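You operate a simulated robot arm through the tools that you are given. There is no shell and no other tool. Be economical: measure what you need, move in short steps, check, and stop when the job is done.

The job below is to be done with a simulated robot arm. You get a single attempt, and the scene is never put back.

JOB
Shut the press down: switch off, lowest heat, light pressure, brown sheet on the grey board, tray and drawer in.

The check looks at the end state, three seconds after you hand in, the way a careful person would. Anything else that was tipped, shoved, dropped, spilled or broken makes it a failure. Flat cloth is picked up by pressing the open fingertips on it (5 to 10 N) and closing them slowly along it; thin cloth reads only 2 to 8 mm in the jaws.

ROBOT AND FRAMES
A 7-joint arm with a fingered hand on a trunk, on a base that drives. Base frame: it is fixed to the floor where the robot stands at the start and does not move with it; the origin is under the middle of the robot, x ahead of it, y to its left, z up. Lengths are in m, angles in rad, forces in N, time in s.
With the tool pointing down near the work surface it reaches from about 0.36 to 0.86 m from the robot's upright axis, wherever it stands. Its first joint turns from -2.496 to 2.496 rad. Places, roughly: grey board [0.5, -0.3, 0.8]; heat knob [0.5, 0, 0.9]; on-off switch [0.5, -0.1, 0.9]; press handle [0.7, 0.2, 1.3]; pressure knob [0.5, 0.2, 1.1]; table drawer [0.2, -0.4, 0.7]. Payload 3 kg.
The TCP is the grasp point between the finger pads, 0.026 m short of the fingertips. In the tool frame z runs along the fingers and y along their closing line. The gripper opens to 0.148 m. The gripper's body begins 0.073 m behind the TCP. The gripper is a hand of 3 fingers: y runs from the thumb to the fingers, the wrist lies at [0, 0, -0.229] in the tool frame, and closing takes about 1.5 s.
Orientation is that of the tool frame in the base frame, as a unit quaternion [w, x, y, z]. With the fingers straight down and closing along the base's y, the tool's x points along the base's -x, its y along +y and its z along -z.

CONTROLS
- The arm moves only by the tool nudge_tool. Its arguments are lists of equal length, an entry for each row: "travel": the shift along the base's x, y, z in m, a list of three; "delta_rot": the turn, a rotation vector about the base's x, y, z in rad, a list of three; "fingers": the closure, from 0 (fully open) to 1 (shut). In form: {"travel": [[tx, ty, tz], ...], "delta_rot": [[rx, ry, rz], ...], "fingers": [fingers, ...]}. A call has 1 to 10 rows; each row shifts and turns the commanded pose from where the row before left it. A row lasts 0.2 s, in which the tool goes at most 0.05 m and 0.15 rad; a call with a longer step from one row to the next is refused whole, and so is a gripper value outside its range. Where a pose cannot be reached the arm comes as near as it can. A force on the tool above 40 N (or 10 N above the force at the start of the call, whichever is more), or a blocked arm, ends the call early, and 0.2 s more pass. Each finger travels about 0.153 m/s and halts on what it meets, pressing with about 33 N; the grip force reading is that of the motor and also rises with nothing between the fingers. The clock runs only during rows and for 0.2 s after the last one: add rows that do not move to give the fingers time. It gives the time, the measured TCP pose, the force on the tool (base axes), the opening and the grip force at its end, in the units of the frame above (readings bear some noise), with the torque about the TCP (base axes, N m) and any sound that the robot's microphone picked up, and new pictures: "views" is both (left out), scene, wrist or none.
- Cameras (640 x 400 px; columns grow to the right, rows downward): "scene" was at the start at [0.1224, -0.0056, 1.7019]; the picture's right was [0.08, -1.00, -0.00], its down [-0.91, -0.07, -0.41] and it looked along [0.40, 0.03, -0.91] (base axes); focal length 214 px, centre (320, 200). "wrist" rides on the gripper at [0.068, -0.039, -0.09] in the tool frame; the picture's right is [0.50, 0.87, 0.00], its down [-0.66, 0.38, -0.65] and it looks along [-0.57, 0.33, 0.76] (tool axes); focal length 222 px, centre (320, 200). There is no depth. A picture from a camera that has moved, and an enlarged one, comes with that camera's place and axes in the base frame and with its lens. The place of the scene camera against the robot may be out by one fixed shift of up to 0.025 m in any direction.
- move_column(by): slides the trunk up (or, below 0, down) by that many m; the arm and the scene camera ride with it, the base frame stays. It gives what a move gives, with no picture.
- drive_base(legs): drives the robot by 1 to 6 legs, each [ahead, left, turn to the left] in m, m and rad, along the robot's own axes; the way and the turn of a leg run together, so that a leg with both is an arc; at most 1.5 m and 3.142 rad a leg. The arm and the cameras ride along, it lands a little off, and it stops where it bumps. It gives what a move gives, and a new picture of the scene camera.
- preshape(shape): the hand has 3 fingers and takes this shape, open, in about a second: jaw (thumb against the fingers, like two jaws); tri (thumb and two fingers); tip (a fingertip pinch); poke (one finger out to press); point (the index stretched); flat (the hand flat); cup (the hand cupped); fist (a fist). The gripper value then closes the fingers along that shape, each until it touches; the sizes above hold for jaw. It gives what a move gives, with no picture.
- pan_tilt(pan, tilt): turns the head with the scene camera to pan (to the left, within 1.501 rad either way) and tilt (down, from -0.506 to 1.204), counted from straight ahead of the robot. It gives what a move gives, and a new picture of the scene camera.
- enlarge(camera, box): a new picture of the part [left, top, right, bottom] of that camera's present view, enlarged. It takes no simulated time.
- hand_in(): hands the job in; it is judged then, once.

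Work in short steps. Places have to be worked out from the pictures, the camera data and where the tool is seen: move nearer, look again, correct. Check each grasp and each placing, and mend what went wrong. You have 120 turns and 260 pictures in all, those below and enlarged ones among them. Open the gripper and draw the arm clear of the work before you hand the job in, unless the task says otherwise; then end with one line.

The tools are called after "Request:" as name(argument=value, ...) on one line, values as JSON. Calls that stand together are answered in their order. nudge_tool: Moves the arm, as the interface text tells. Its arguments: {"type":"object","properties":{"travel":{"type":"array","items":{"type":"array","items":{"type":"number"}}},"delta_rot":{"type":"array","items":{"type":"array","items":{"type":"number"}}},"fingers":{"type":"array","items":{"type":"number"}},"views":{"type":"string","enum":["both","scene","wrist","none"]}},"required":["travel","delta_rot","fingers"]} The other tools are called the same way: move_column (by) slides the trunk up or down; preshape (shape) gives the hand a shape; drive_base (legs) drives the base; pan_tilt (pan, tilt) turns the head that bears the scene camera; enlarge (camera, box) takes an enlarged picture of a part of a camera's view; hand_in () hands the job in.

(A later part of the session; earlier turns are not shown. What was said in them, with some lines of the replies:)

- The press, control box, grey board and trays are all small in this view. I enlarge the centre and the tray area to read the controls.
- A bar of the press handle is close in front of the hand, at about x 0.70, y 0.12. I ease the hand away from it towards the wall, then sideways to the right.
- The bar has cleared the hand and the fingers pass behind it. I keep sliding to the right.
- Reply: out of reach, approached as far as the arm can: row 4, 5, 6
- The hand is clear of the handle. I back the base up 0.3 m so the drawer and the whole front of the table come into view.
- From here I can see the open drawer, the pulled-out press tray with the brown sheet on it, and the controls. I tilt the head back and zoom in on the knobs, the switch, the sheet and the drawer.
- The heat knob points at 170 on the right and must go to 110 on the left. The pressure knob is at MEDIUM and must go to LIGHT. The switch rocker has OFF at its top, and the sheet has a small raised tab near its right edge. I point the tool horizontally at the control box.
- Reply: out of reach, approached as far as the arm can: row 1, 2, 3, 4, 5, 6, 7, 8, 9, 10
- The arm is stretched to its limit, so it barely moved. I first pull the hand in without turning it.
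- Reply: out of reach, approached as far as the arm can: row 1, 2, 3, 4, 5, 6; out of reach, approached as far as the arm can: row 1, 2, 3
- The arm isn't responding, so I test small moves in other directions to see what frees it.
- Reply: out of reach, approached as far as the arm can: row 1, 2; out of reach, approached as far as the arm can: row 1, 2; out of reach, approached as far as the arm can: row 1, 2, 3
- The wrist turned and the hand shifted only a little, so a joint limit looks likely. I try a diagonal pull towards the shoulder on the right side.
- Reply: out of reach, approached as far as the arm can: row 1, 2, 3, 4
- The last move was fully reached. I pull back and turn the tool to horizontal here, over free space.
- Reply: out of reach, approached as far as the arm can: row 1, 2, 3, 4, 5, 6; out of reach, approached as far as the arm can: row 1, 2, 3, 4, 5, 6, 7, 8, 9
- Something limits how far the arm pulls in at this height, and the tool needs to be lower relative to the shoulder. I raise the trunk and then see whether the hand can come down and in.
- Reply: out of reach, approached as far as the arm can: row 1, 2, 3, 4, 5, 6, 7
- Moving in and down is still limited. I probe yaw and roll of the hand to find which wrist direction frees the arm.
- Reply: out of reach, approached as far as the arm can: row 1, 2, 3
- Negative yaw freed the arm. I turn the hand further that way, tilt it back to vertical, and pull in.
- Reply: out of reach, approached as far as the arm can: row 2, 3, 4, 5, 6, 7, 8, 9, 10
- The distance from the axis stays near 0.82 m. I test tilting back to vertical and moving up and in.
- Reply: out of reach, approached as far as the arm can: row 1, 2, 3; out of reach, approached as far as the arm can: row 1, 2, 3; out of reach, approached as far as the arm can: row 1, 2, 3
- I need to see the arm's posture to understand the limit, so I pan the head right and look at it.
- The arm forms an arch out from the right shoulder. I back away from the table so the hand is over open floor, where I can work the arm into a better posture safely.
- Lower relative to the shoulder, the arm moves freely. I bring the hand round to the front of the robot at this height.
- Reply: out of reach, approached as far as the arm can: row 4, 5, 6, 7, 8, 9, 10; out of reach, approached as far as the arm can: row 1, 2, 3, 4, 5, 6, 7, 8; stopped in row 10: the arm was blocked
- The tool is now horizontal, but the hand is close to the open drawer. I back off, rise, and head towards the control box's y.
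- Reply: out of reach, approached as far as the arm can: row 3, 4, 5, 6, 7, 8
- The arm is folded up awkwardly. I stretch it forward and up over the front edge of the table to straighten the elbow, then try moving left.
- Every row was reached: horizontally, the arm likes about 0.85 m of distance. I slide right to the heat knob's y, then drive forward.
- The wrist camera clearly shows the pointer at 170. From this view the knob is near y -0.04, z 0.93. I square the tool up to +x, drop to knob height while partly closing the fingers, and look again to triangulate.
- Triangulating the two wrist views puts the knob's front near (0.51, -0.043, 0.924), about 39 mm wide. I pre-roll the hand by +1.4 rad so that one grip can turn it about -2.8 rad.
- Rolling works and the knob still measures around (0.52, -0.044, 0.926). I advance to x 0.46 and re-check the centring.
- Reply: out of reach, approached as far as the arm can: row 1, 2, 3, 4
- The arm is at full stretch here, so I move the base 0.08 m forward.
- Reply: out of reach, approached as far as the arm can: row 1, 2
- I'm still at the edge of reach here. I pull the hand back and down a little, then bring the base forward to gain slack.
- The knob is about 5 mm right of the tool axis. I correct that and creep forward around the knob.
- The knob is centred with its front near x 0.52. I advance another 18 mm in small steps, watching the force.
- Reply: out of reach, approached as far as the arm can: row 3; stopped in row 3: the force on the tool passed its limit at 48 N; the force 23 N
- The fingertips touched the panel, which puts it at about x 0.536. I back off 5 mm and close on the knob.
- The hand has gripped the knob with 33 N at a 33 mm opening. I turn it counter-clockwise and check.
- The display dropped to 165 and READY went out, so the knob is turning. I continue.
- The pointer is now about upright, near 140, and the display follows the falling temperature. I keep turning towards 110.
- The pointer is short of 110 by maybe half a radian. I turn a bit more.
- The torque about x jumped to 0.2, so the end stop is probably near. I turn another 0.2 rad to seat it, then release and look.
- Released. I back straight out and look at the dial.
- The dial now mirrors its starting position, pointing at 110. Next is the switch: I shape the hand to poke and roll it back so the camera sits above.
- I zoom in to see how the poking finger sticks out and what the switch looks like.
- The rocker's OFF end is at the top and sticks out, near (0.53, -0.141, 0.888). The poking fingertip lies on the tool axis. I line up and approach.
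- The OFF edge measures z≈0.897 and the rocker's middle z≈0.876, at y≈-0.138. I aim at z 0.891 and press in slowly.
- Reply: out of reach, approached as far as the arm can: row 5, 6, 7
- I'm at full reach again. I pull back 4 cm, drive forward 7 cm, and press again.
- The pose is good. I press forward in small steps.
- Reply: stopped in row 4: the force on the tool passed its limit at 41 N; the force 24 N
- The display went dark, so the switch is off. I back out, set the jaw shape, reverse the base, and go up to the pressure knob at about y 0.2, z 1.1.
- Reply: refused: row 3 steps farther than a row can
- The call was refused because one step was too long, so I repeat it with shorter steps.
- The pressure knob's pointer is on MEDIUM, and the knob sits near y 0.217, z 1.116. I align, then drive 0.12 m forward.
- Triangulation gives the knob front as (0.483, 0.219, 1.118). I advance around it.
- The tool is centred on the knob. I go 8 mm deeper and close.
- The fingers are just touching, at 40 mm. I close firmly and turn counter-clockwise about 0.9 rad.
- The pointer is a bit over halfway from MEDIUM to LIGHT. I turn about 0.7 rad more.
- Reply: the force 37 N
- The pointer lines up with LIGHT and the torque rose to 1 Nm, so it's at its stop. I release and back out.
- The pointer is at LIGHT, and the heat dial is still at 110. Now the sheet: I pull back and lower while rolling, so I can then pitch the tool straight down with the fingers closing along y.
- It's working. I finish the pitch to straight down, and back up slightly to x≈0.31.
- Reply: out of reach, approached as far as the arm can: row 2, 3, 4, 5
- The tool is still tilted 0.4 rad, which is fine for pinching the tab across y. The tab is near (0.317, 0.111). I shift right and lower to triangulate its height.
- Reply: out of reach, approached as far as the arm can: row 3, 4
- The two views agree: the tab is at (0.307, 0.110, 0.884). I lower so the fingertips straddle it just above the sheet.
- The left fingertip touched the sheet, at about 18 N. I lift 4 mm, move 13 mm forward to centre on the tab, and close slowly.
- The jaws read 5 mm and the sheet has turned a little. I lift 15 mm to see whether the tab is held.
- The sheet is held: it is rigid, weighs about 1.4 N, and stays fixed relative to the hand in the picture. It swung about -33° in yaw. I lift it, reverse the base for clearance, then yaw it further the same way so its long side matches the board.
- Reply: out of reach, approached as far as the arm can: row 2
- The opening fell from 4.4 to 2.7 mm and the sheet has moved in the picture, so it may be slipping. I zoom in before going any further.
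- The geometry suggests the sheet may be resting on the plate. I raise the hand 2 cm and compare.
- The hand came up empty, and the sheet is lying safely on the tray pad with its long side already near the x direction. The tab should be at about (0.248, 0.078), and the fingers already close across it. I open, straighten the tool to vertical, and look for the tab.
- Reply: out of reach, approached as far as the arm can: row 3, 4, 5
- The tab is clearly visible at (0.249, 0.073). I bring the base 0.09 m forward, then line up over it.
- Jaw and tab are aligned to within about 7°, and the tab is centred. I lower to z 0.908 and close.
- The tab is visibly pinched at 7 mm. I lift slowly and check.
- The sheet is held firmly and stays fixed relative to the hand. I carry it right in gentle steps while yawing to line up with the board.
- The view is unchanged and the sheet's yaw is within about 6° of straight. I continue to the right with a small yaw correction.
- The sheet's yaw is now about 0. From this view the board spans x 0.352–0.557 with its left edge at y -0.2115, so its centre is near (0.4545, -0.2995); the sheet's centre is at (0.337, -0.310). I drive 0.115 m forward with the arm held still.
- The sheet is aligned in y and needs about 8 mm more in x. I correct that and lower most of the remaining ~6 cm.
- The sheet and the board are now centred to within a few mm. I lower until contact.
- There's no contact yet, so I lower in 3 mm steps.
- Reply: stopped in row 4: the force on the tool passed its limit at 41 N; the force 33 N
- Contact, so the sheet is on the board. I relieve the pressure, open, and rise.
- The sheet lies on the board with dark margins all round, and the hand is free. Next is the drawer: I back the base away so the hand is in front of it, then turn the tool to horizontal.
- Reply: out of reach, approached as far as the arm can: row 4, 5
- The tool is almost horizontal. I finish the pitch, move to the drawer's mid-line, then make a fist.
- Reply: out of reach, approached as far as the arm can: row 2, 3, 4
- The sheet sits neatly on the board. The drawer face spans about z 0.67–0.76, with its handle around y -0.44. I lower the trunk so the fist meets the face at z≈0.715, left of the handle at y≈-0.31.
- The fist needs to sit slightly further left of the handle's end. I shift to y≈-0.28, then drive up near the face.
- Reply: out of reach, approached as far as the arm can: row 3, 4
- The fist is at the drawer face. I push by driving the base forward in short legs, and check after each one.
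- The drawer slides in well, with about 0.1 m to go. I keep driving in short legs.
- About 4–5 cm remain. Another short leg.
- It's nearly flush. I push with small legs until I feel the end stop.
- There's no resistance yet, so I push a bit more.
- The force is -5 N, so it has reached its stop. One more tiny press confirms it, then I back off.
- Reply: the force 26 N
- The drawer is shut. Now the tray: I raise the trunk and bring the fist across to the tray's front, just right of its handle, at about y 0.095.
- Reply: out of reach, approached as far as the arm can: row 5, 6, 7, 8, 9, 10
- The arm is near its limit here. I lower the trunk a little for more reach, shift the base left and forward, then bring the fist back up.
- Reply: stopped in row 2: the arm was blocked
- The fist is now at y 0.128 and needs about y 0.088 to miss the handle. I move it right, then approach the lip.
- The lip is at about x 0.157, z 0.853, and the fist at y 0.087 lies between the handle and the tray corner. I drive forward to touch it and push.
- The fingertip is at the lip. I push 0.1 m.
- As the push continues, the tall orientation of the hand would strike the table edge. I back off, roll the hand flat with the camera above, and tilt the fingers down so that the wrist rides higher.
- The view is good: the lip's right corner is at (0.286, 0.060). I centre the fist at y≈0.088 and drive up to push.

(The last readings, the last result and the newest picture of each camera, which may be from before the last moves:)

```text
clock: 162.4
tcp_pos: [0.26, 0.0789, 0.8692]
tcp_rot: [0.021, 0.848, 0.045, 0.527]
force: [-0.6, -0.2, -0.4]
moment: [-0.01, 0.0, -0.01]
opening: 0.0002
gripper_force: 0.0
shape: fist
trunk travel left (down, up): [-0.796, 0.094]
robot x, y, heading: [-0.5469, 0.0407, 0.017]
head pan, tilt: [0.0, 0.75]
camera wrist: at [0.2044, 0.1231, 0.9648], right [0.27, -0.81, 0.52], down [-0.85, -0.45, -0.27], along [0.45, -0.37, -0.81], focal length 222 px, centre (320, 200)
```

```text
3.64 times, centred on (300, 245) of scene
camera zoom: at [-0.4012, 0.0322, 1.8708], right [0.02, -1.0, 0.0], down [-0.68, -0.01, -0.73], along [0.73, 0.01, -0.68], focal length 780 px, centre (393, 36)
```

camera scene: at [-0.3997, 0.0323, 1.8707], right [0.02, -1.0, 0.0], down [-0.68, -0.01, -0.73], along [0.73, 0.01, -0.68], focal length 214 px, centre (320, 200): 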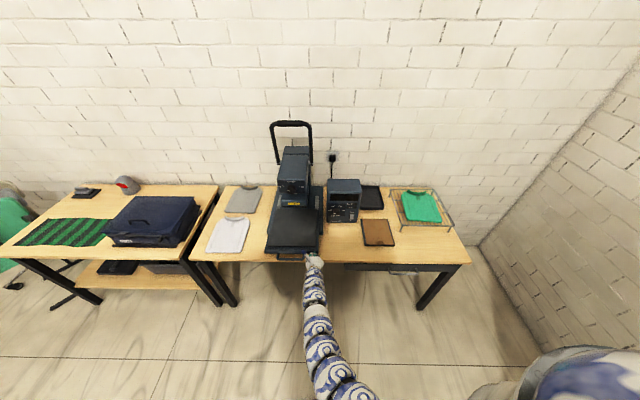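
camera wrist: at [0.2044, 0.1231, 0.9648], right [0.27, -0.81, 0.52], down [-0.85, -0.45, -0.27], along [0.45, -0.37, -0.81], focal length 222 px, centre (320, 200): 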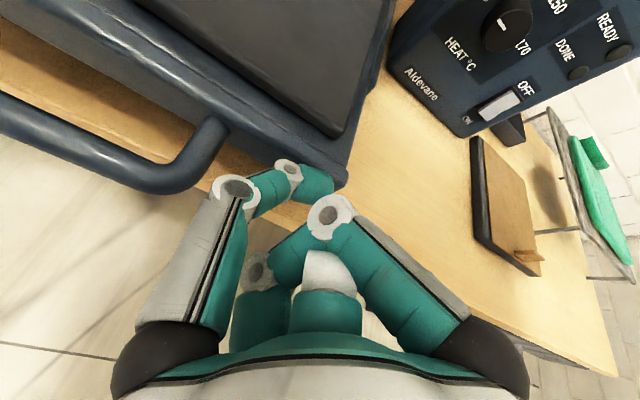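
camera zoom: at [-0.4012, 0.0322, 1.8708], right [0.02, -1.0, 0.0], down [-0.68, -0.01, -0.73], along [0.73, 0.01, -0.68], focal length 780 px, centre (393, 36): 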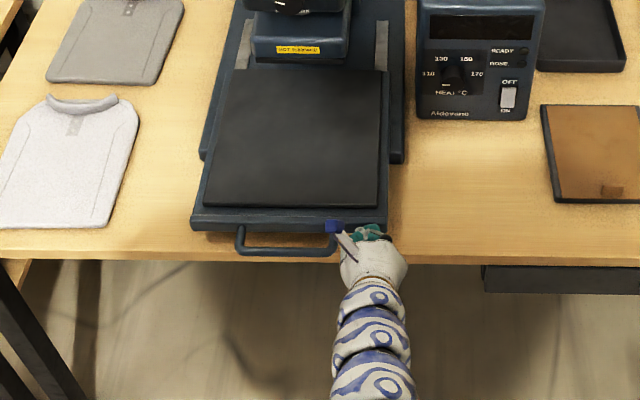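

The fingertip is at the lip, close to its right end. I shift 1 cm left and push forward.

Request:
nudge_tool(travel=[[-0.01, 0.005, 0], [0, 0.007, 0], [0.01, 0, 0]], delta_rot=[[0, 0, 0], [0, 0, 0], [0, 0, 0]], fingers=[1, 1, 1], views="none")

Request:
drive_base(legs=[[0.07, 0, 0]])

Request:
enlarge(camera="scene", box=[240, 180, 360, 290])

Request:
enlarge(camera="wrist", box=[0, 0, 640, 400])

```text
clock: 163.2
tcp_pos: [0.2586, 0.0907, 0.8698]
tcp_rot: [0.019, 0.848, 0.046, 0.527]
force: [-0.4, -0.4, -0.4]
moment: [0.03, 0.0, 0.01]
opening: 0.0
gripper_force: 0.1
shape: fist
trunk travel left (down, up): [-0.796, 0.094]
robot x, y, heading: [-0.5498, 0.0409, 0.015]
head pan, tilt: [0.0, 0.75]
```

```text
clock: 164.2
tcp_pos: [0.3308, 0.0921, 0.8681]
tcp_rot: [0.02, 0.848, 0.045, 0.528]
force: [0.6, 0.1, -0.7]
moment: [0.0, 0.02, 0.03]
opening: 0.0001
gripper_force: 0.0
shape: fist
trunk travel left (down, up): [-0.796, 0.094]
robot x, y, heading: [-0.4734, 0.0415, 0.017]
head pan, tilt: [0.0, 0.75]
camera scene: at [-0.3292, 0.0333, 1.8707], right [0.02, -1.0, 0.0], down [-0.68, -0.01, -0.73], along [0.73, 0.01, -0.68], focal length 214 px, centre (320, 200)
```

scene: 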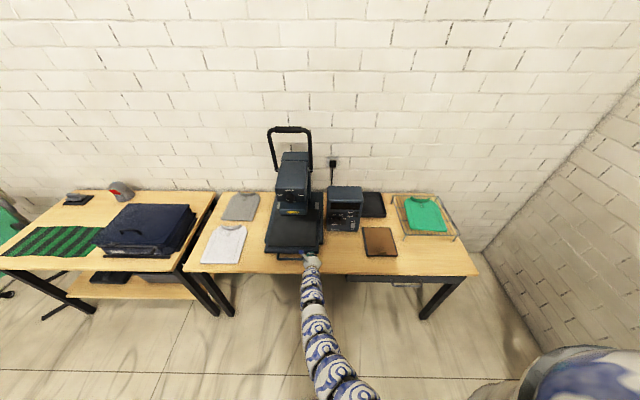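

```text
3.64 times, centred on (300, 235) of scene
camera zoom: at [-0.3292, 0.0333, 1.8707], right [0.02, -1.0, 0.0], down [-0.68, -0.01, -0.73], along [0.73, 0.01, -0.68], focal length 780 px, centre (393, 73)
```

zoom: 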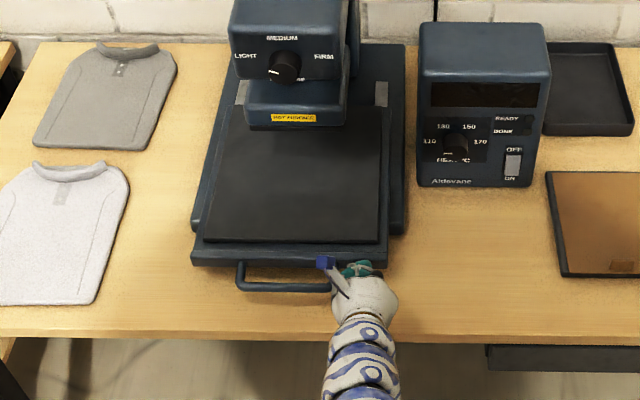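

```text
1.00 times, centred on (320, 200) of wrist (not enlarged: the box is as wide or as high as the picture)
camera zoom: at [0.2759, 0.1362, 0.9647], right [0.27, -0.81, 0.52], down [-0.85, -0.45, -0.27], along [0.45, -0.37, -0.81], focal length 222 px, centre (320, 200)
```

zoom: 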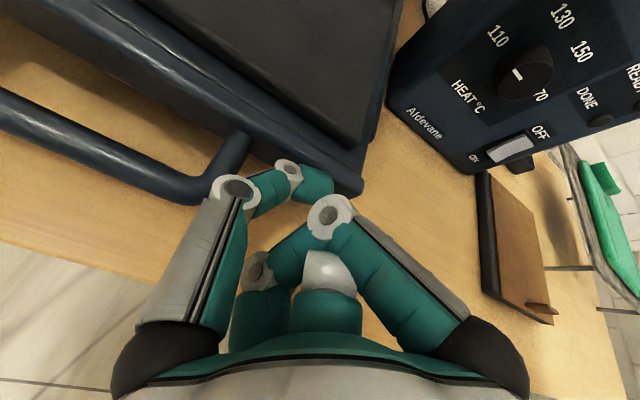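

The tray is sliding in cleanly. I push another 0.06 m.

Request:
drive_base(legs=[[0.06, 0, 0]])

Request:
enlarge(camera="scene", box=[240, 180, 360, 290])

```text
clock: 165.2
tcp_pos: [0.3907, 0.0916, 0.8683]
tcp_rot: [0.02, 0.848, 0.045, 0.528]
force: [0.2, 0.1, 0.3]
moment: [0.0, -0.02, -0.01]
opening: 0.0
gripper_force: 0.0
shape: fist
trunk travel left (down, up): [-0.796, 0.094]
robot x, y, heading: [-0.4135, 0.0453, 0.012]
head pan, tilt: [0.0, 0.75]
camera scene: at [-0.2696, 0.0341, 1.8707], right [0.01, -1.0, 0.0], down [-0.68, -0.01, -0.73], along [0.73, 0.01, -0.68], focal length 214 px, centre (320, 200)
```

scene: 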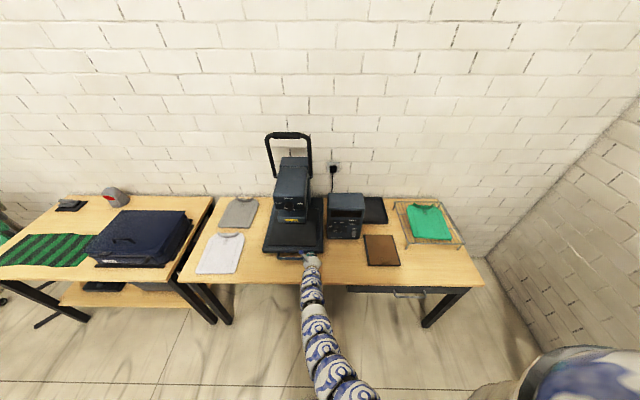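

```text
3.64 times, centred on (300, 235) of scene
camera zoom: at [-0.2696, 0.0341, 1.8707], right [0.01, -1.0, 0.0], down [-0.68, -0.01, -0.73], along [0.73, 0.01, -0.68], focal length 780 px, centre (393, 73)
```

zoom: 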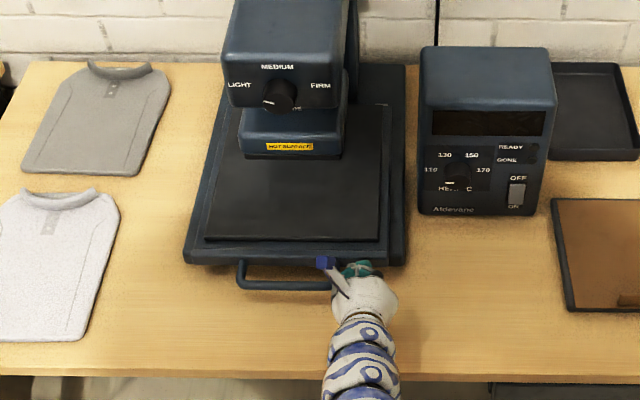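

The lip is almost flush with the press base. Small legs now until I feel the stop.

Request:
drive_base(legs=[[0.015, 0, 0]])

Request:
enlarge(camera="scene", box=[240, 180, 360, 290])

```text
clock: 166.0
tcp_pos: [0.4055, 0.0926, 0.8691]
tcp_rot: [0.019, 0.848, 0.045, 0.528]
force: [0.6, 0.8, -0.4]
moment: [-0.02, -0.01, -0.02]
opening: 0.0002
gripper_force: 0.0
shape: fist
trunk travel left (down, up): [-0.796, 0.094]
robot x, y, heading: [-0.4017, 0.0415, 0.017]
head pan, tilt: [0.0, 0.75]
camera scene: at [-0.2541, 0.0344, 1.8707], right [0.01, -1.0, 0.0], down [-0.68, -0.01, -0.73], along [0.73, 0.01, -0.68], focal length 214 px, centre (320, 200)
```

scene: 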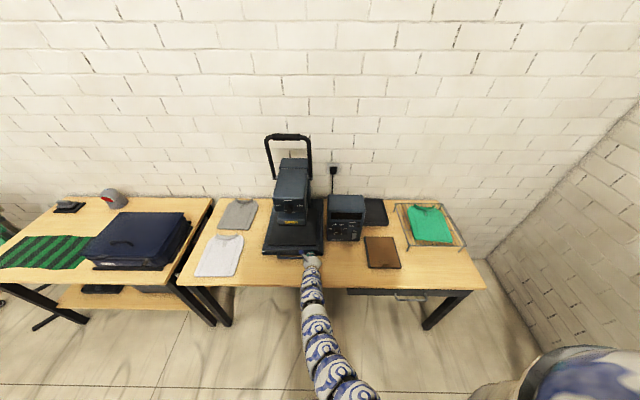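

```text
3.64 times, centred on (300, 235) of scene
camera zoom: at [-0.2541, 0.0344, 1.8707], right [0.01, -1.0, 0.0], down [-0.68, -0.01, -0.73], along [0.73, 0.01, -0.68], focal length 780 px, centre (393, 73)
```

zoom: 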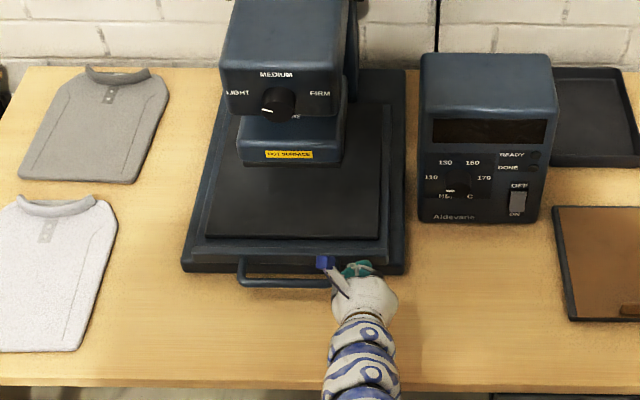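

There's no resistance yet. Continue.

Request:
drive_base(legs=[[0.02, 0, 0]])

Request:
enlarge(camera="scene", box=[240, 180, 360, 290])

Request:
enlarge(camera="wrist", box=[0, 0, 640, 400])

```text
clock: 166.8
tcp_pos: [0.4239, 0.0947, 0.8687]
tcp_rot: [0.02, 0.848, 0.045, 0.528]
force: [-10.9, 4.3, 5.0]
moment: [-0.03, -0.01, -0.04]
opening: 0.0
gripper_force: 0.0
shape: fist
trunk travel left (down, up): [-0.796, 0.094]
robot x, y, heading: [-0.3782, 0.0424, 0.018]
head pan, tilt: [0.0, 0.75]
camera scene: at [-0.2373, 0.0359, 1.8712], right [0.02, -1.0, 0.0], down [-0.68, -0.01, -0.73], along [0.73, 0.01, -0.68], focal length 214 px, centre (320, 200)
```

scene: 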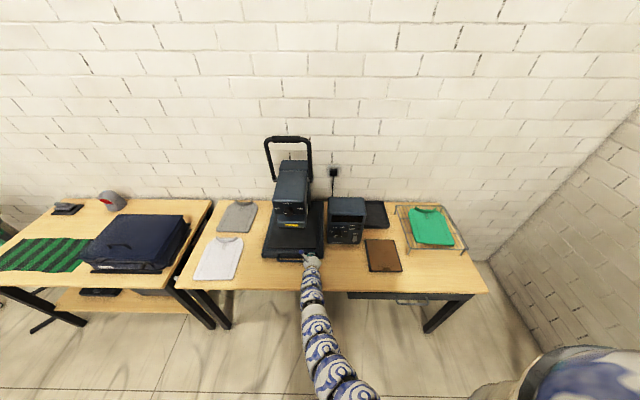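

```text
3.64 times, centred on (300, 235) of scene
camera zoom: at [-0.2373, 0.0359, 1.8712], right [0.02, -1.0, 0.0], down [-0.68, -0.01, -0.73], along [0.73, 0.01, -0.68], focal length 780 px, centre (393, 73)
```

zoom: 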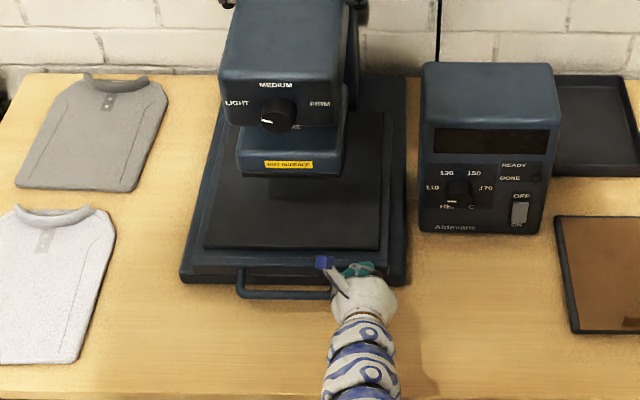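

```text
1.00 times, centred on (320, 200) of wrist (not enlarged: the box is as wide or as high as the picture)
camera zoom: at [0.3694, 0.1391, 0.9664], right [0.27, -0.81, 0.52], down [-0.85, -0.45, -0.27], along [0.45, -0.37, -0.81], focal length 222 px, centre (320, 200)
```

zoom: 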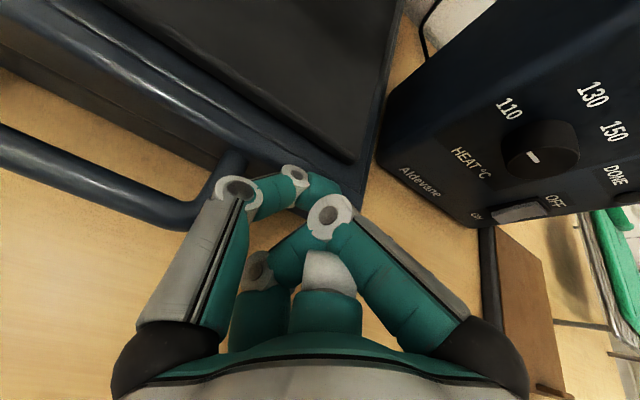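

The force is -11 N, so I'm at or near the stop. One more tiny press to check.

Request:
drive_base(legs=[[0.006, 0, 0]])

Request:
enlarge(camera="wrist", box=[160, 60, 440, 260])

```text
clock: 167.5
tcp_pos: [0.4301, 0.0931, 0.8749]
tcp_rot: [0.02, 0.846, 0.044, 0.531]
force: [-14.6, 0.6, 19.3]
moment: [0.3, 0.1, 0.2]
opening: 0.0
gripper_force: 0.2
shape: fist
trunk travel left (down, up): [-0.796, 0.094]
robot x, y, heading: [-0.3729, 0.0413, 0.015]
head pan, tilt: [0.0, 0.75]
camera scene: at [-0.2352, 0.0357, 1.8717], right [0.02, -1.0, 0.0], down [-0.68, -0.01, -0.73], along [0.73, 0.01, -0.68], focal length 214 px, centre (320, 200)
```

scene: 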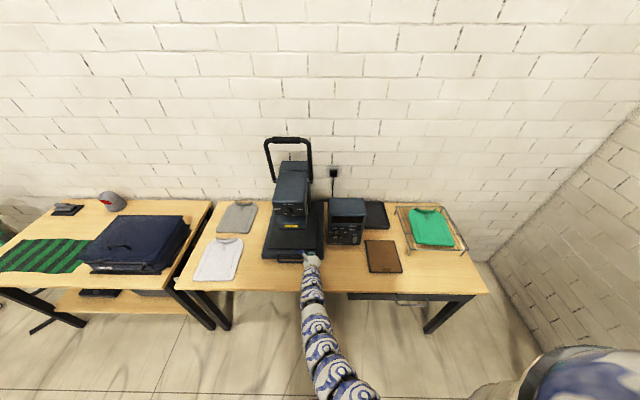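

```text
2.00 times, centred on (300, 160) of wrist
camera zoom: at [0.3749, 0.1384, 0.9704], right [0.26, -0.81, 0.52], down [-0.85, -0.45, -0.27], along [0.45, -0.37, -0.81], focal length 444 px, centre (360, 280)
```

zoom: 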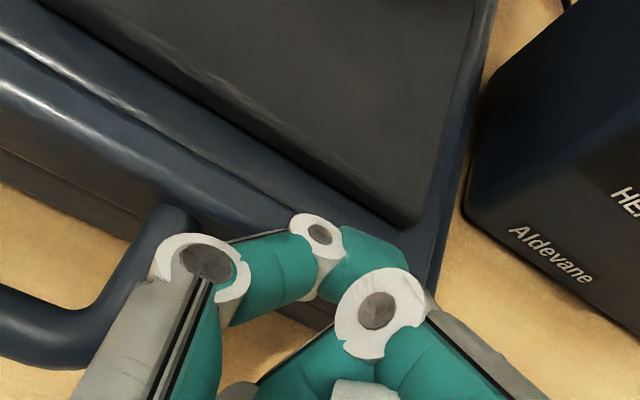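

The finger began climbing over the lip, so the tray is resisting at its stop. I back off and inspect everything.

Request:
drive_base(legs=[[-0.3, 0, 0]])

Request:
enlarge(camera="scene", box=[240, 140, 350, 250])

Request:
enlarge(camera="scene", box=[300, 170, 480, 290])

Request:
enlarge(camera="wrist", box=[100, 0, 540, 200])

```text
clock: 169.5
tcp_pos: [0.1308, 0.0882, 0.8722]
tcp_rot: [0.02, 0.846, 0.045, 0.53]
force: [0.3, 0.3, 0.3]
moment: [0.01, 0.01, 0.01]
opening: 0.0001
gripper_force: 0.0
shape: fist
trunk travel left (down, up): [-0.796, 0.094]
robot x, y, heading: [-0.6794, 0.0338, 0.016]
head pan, tilt: [0.0, 0.75]
camera scene: at [-0.5329, 0.0302, 1.871], right [0.02, -1.0, 0.0], down [-0.68, -0.01, -0.73], along [0.73, 0.01, -0.68], focal length 214 px, centre (320, 200)
```

scene: 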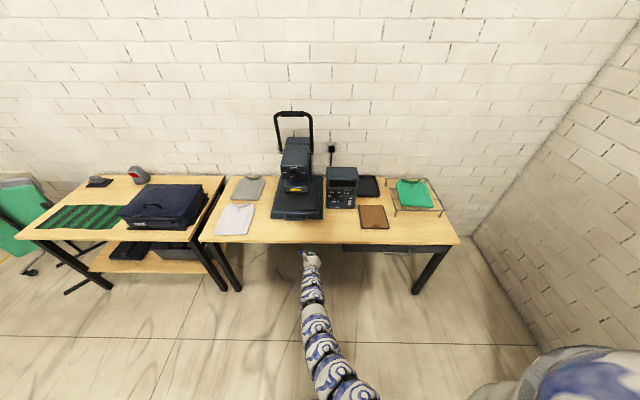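

```text
3.64 times, centred on (295, 195) of scene
camera zoom: at [-0.5329, 0.0302, 1.871], right [0.02, -1.0, 0.0], down [-0.68, -0.01, -0.73], along [0.73, 0.01, -0.68], focal length 780 px, centre (411, 218)
```

zoom: 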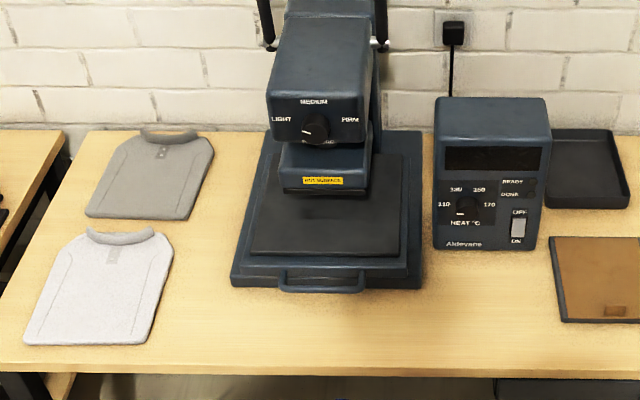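

```text
3.33 times, centred on (390, 230) of scene
camera zoom: at [-0.5329, 0.0302, 1.871], right [0.02, -1.0, 0.0], down [-0.68, -0.01, -0.73], along [0.73, 0.01, -0.68], focal length 715 px, centre (87, 100)
```

zoom: 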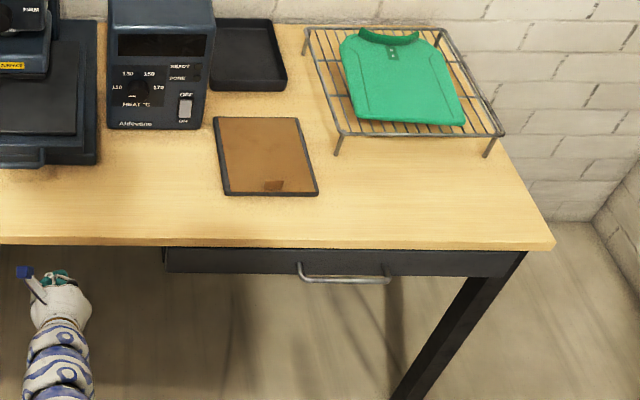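

```text
1.45 times, centred on (320, 100) of wrist
camera zoom: at [0.0753, 0.1332, 0.9686], right [0.26, -0.81, 0.52], down [-0.85, -0.45, -0.27], along [0.45, -0.37, -0.81], focal length 323 px, centre (320, 346)
```

zoom: 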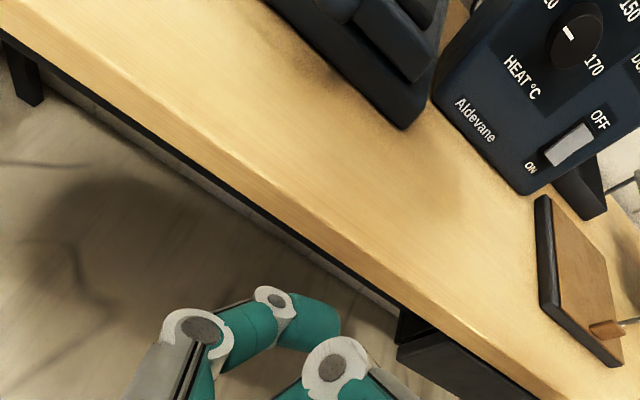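

Everything looks right, but I want to be sure that the tray hit its own stop and my finger didn't just catch the press base. I go forward again a little higher and look closely.

Request:
nudge_tool(travel=[[0, 0.005, 0.02], [0, 0.005, 0.02]], delta_rot=[[0, 0, 0], [0, 0, 0]], fingers=[1, 1], views="none")

Request:
drive_base(legs=[[0.21, 0, 0]])

Request:
enlarge(camera="wrist", box=[80, 0, 440, 220])

Request:
enlarge(camera="scene", box=[250, 180, 340, 270])

```text
clock: 170.1
tcp_pos: [0.1306, 0.0988, 0.9112]
tcp_rot: [0.019, 0.846, 0.045, 0.531]
force: [-0.1, 0.2, -0.2]
moment: [0.01, 0.01, -0.02]
opening: 0.0
gripper_force: 0.1
shape: fist
trunk travel left (down, up): [-0.796, 0.094]
robot x, y, heading: [-0.6766, 0.0354, 0.01]
head pan, tilt: [0.0, 0.75]
```

```text
clock: 171.8
tcp_pos: [0.3399, 0.1014, 0.9105]
tcp_rot: [0.019, 0.847, 0.045, 0.529]
force: [0.3, -0.5, -0.7]
moment: [0.01, 0.0, 0.01]
opening: 0.0
gripper_force: 0.1
shape: fist
trunk travel left (down, up): [-0.796, 0.094]
robot x, y, heading: [-0.4723, 0.0397, 0.017]
head pan, tilt: [0.0, 0.75]
camera scene: at [-0.3219, 0.0339, 1.8708], right [0.02, -1.0, 0.0], down [-0.68, -0.01, -0.73], along [0.73, 0.01, -0.68], focal length 214 px, centre (320, 200)
```

scene: 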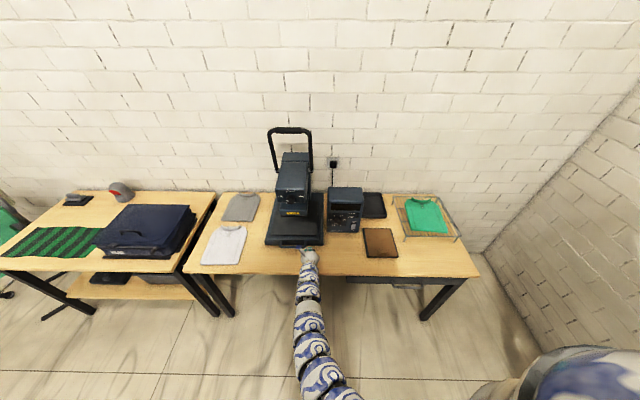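

```text
1.78 times, centred on (260, 110) of wrist
camera zoom: at [0.2847, 0.1476, 1.0066], right [0.27, -0.81, 0.52], down [-0.85, -0.45, -0.27], along [0.45, -0.37, -0.81], focal length 395 px, centre (427, 360)
```

zoom: 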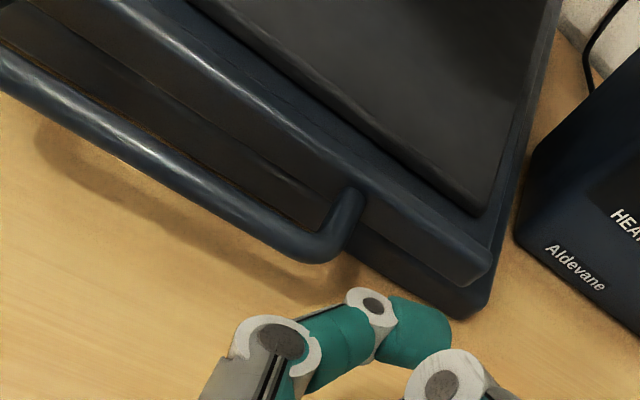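

```text
4.44 times, centred on (295, 225) of scene
camera zoom: at [-0.3219, 0.0339, 1.8708], right [0.02, -1.0, 0.0], down [-0.68, -0.01, -0.73], along [0.73, 0.01, -0.68], focal length 953 px, centre (431, 89)
```

zoom: 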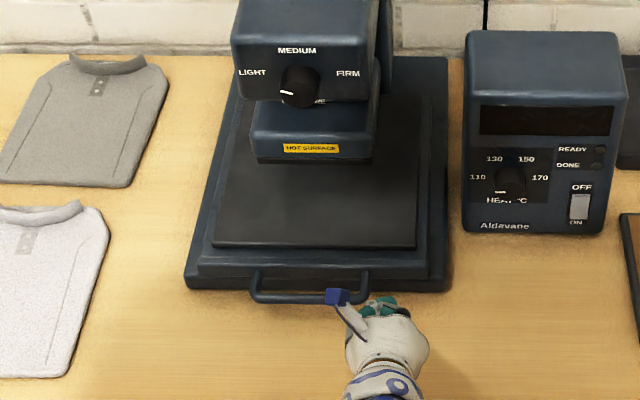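

The lip is about flush with the base front and sits above it. I push once more with the fingertip a bit higher on the lip, clear of the base, to confirm the stop.

Request:
nudge_tool(travel=[[0, -0.008, -0.018], [0, 0, -0.016]], delta_rot=[[0, 0, 0], [0, 0, 0]], fingers=[1, 1], views="none")

Request:
drive_base(legs=[[0.065, 0, 0]])

Request:
nudge_tool(travel=[[0.004, 0, 0], [0.004, 0, 0], [0.004, 0, 0], [0.004, 0, 0], [0.004, 0, 0], [0.004, 0, 0]], delta_rot=[[0, 0, 0], [0, 0, 0], [0, 0, 0], [0, 0, 0], [0, 0, 0], [0, 0, 0]], fingers=[1, 1, 1, 1, 1, 1], views="wrist")

```text
clock: 172.4
tcp_pos: [0.3387, 0.0936, 0.8775]
tcp_rot: [0.018, 0.846, 0.046, 0.53]
force: [-0.3, 0.1, -0.2]
moment: [0.0, -0.01, 0.02]
opening: 0.0
gripper_force: 0.0
shape: fist
trunk travel left (down, up): [-0.796, 0.094]
robot x, y, heading: [-0.4682, 0.0409, 0.022]
head pan, tilt: [0.0, 0.75]
```

```text
clock: 173.3
tcp_pos: [0.4056, 0.0951, 0.8771]
tcp_rot: [0.02, 0.847, 0.044, 0.53]
force: [0.3, 0.7, -0.4]
moment: [0.01, 0.0, 0.01]
opening: 0.0
gripper_force: 0.1
shape: fist
trunk travel left (down, up): [-0.796, 0.094]
robot x, y, heading: [-0.4024, 0.0404, 0.018]
head pan, tilt: [0.0, 0.75]
camera scene: at [-0.2563, 0.0349, 1.8707], right [0.02, -1.0, 0.0], down [-0.68, -0.01, -0.73], along [0.73, 0.01, -0.68], focal length 214 px, centre (320, 200)
```

scene: 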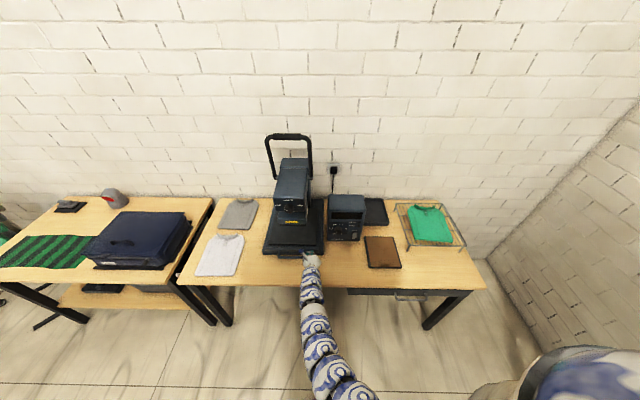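

```text
clock: 174.8
tcp_pos: [0.4286, 0.0945, 0.8779]
tcp_rot: [0.019, 0.847, 0.045, 0.53]
force: [-0.1, -0.5, 0.3]
moment: [0.02, 0.03, 0.02]
opening: 0.0
gripper_force: 0.1
shape: fist
trunk travel left (down, up): [-0.796, 0.094]
robot x, y, heading: [-0.4044, 0.0433, 0.016]
head pan, tilt: [0.0, 0.75]
camera wrist: at [0.373, 0.1402, 0.9732], right [0.27, -0.81, 0.52], down [-0.85, -0.45, -0.27], along [0.45, -0.37, -0.81], focal length 222 px, centre (320, 200)
```

wrist: 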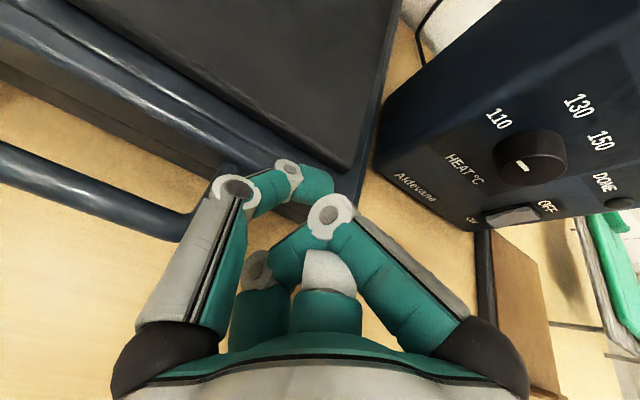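

No contact yet at this height. I keep pressing forward gently.

Request:
nudge_tool(travel=[[0.004, 0, 0], [0.004, 0, 0], [0.004, 0, 0], [0.004, 0, 0], [0.004, 0, 0], [0.004, 0, 0]], delta_rot=[[0, 0, 0], [0, 0, 0], [0, 0, 0], [0, 0, 0], [0, 0, 0], [0, 0, 0]], fingers=[1, 1, 1, 1, 1, 1], views="wrist")

Request:
enlarge(camera="scene", box=[250, 190, 340, 280])

Request:
enlarge(camera="wrist", box=[180, 60, 440, 240])

```text
clock: 176.2
tcp_pos: [0.4512, 0.0979, 0.8774]
tcp_rot: [0.019, 0.847, 0.045, 0.53]
force: [-14.8, 4.0, -1.0]
moment: [-0.01, 0.1, 0.0]
opening: 0.0
gripper_force: 0.0
shape: fist
trunk travel left (down, up): [-0.796, 0.094]
robot x, y, heading: [-0.4038, 0.0428, 0.016]
head pan, tilt: [0.0, 0.75]
camera wrist: at [0.3961, 0.1423, 0.9732], right [0.27, -0.81, 0.52], down [-0.85, -0.45, -0.27], along [0.45, -0.37, -0.81], focal length 222 px, centre (320, 200)
```

wrist: 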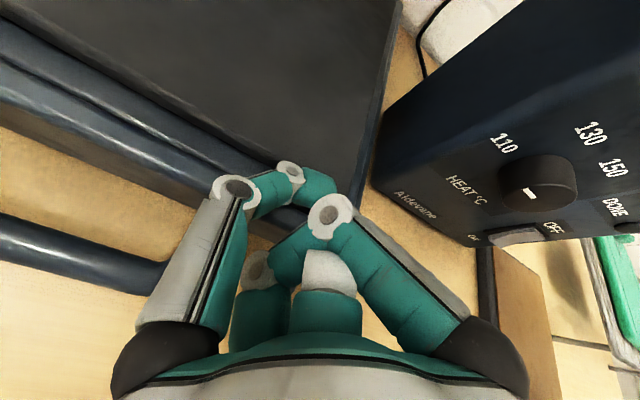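

```text
4.44 times, centred on (295, 235) of scene
camera zoom: at [-0.2597, 0.0355, 1.871], right [0.02, -1.0, 0.0], down [-0.68, -0.01, -0.73], along [0.73, 0.01, -0.68], focal length 953 px, centre (431, 44)
```

zoom: 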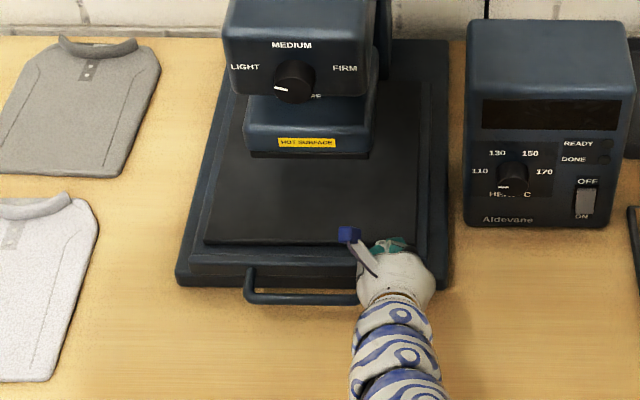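

```text
2.22 times, centred on (310, 150) of wrist
camera zoom: at [0.3961, 0.1423, 0.9732], right [0.27, -0.81, 0.52], down [-0.85, -0.45, -0.27], along [0.45, -0.37, -0.81], focal length 494 px, centre (342, 311)
```

zoom: 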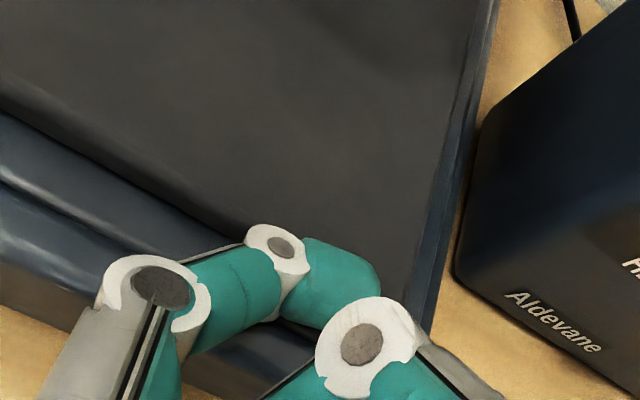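

The finger is now pressing on the pad edge with a steady 15 N and the tray doesn't move, though earlier it slid at almost zero force. It is at its stop. I withdraw, open the hand and check everything once more.

Request:
nudge_tool(travel=[[-0.02, 0, 0], [-0.02, 0, 0.01], [0, 0, 0.02]], delta_rot=[[0, 0, 0], [0, 0, 0], [0, 0, 0]], fingers=[1, 1, 1], views="none")

Request:
drive_base(legs=[[-0.45, 0, 0]])

Request:
preshape(shape="jaw")

Request:
pan_tilt(pan=0, tilt=0.65)

Request:
enlarge(camera="scene", box=[260, 190, 360, 270])

Request:
enlarge(camera="scene", box=[320, 210, 450, 290])

```text
clock: 176.9
tcp_pos: [0.4129, 0.0954, 0.909]
tcp_rot: [0.018, 0.846, 0.046, 0.53]
force: [-0.3, -0.1, 0.6]
moment: [-0.03, -0.01, -0.03]
opening: 0.0
gripper_force: 0.1
shape: fist
trunk travel left (down, up): [-0.796, 0.094]
robot x, y, heading: [-0.4048, 0.0405, 0.017]
head pan, tilt: [0.0, 0.75]
```

```text
clock: 179.7
tcp_pos: [-0.0435, 0.0875, 0.9085]
tcp_rot: [0.02, 0.847, 0.044, 0.53]
force: [-0.7, -0.2, -0.1]
moment: [0.01, -0.02, -0.01]
opening: 0.0
gripper_force: 0.1
shape: fist
trunk travel left (down, up): [-0.796, 0.094]
robot x, y, heading: [-0.8569, 0.031, 0.015]
head pan, tilt: [0.0, 0.75]
camera scene: at [-0.7142, 0.0274, 1.871], right [0.02, -1.0, 0.0], down [-0.68, -0.01, -0.73], along [0.73, 0.01, -0.68], focal length 214 px, centre (320, 200)
```

scene: 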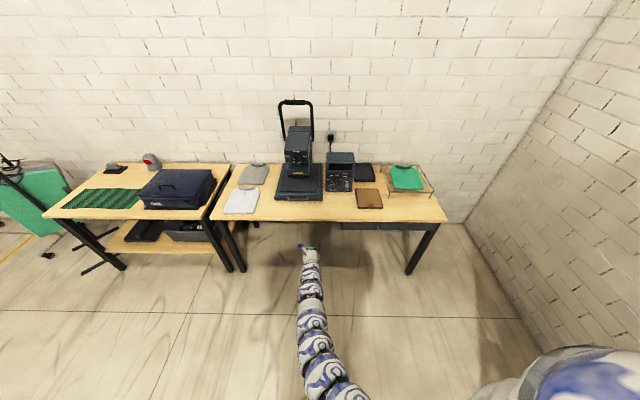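

```text
clock: 180.6
tcp_pos: [-0.042, 0.087, 0.907]
tcp_rot: [0.02, 0.847, 0.045, 0.53]
force: [0.3, 0.2, 0.4]
moment: [0.0, -0.01, 0.0]
opening: 0.1477
gripper_force: 0.1
shape: jaw
trunk travel left (down, up): [-0.796, 0.094]
robot x, y, heading: [-0.8615, 0.0368, 0.021]
head pan, tilt: [0.0, 0.75]
```

```text
clock: 181.3
tcp_pos: [-0.0423, 0.0868, 0.9075]
tcp_rot: [0.019, 0.847, 0.045, 0.53]
force: [-0.6, -0.3, 0.3]
moment: [-0.02, 0.02, 0.0]
opening: 0.148
gripper_force: 0.0
shape: jaw
trunk travel left (down, up): [-0.796, 0.094]
robot x, y, heading: [-0.8591, 0.0358, 0.013]
head pan, tilt: [0.0, 0.649]
camera scene: at [-0.7094, 0.0275, 1.8795], right [0.02, -1.0, 0.0], down [-0.6, -0.01, -0.8], along [0.8, 0.01, -0.6], focal length 214 px, centre (320, 200)
```

scene: 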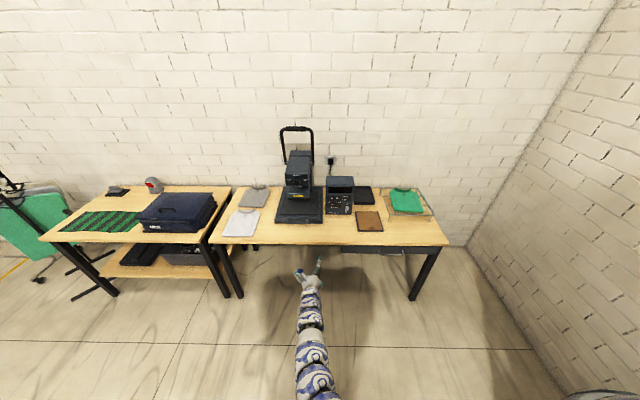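

```text
5.00 times, centred on (310, 230) of scene
camera zoom: at [-0.7094, 0.0275, 1.8795], right [0.02, -1.0, 0.0], down [-0.6, -0.01, -0.8], along [0.8, 0.01, -0.6], focal length 1072 px, centre (370, 50)
```

zoom: 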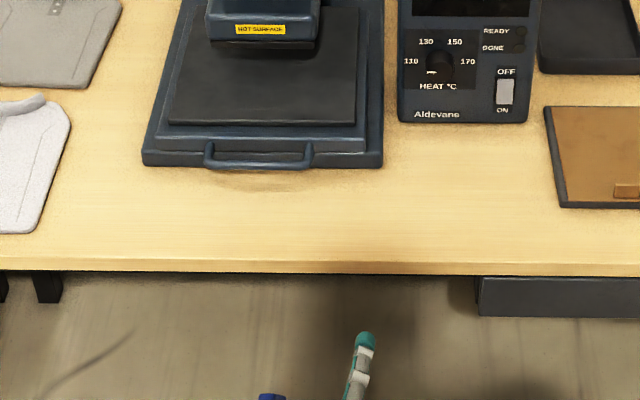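

```text
4.92 times, centred on (385, 250) of scene
camera zoom: at [-0.7094, 0.0275, 1.8795], right [0.02, -1.0, 0.0], down [-0.6, -0.01, -0.8], along [0.8, 0.01, -0.6], focal length 1056 px, centre (0, -46)
```

zoom: 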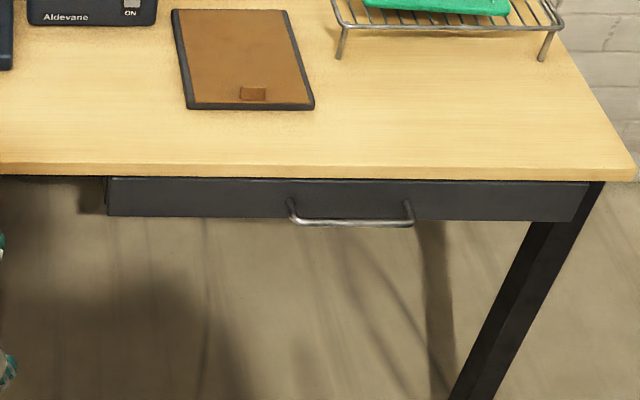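

The tray, drawer, sheet and heat dial all look right. A last look at the pressure knob and the heat pointer before handing in.

Request:
enlarge(camera="scene", box=[275, 150, 325, 200])

Request:
enlarge(camera="scene", box=[322, 172, 362, 222])

```text
8.00 times, centred on (300, 175) of scene
camera zoom: at [-0.7094, 0.0275, 1.8795], right [0.02, -1.0, 0.0], down [-0.6, -0.01, -0.8], along [0.8, 0.01, -0.6], focal length 1716 px, centre (480, 400)
```

zoom: 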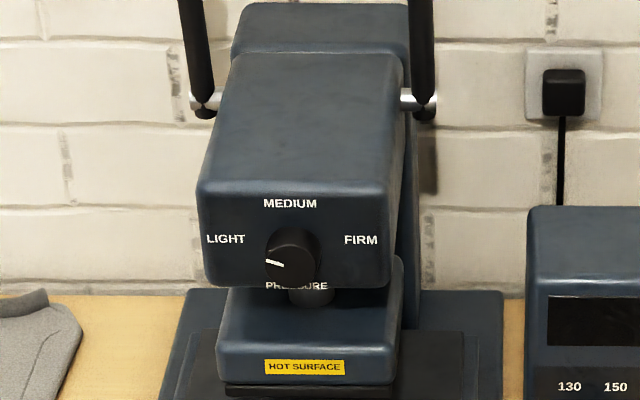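

```text
8.00 times, centred on (342, 197) of scene
camera zoom: at [-0.7094, 0.0275, 1.8795], right [0.02, -1.0, 0.0], down [-0.6, -0.01, -0.8], along [0.8, 0.01, -0.6], focal length 1716 px, centre (144, 224)
```

zoom: 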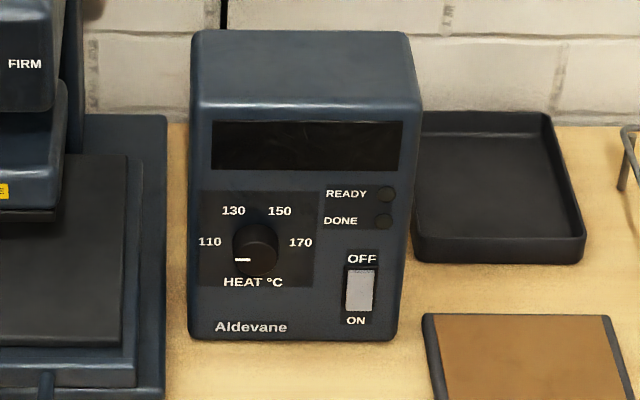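

The final check shows everything in place: display dark with the switch OFF, heat at 110, pressure on LIGHT, sheet on the board, tray and drawer in. The hand is open and well clear, so I hand in.

Request:
hand_in()

```text
The job is handed in.
```

I shut the press down: switch off, heat at 110 °C, pressure on LIGHT, brown sheet on the grey board, and tray and drawer pushed in to their stops.
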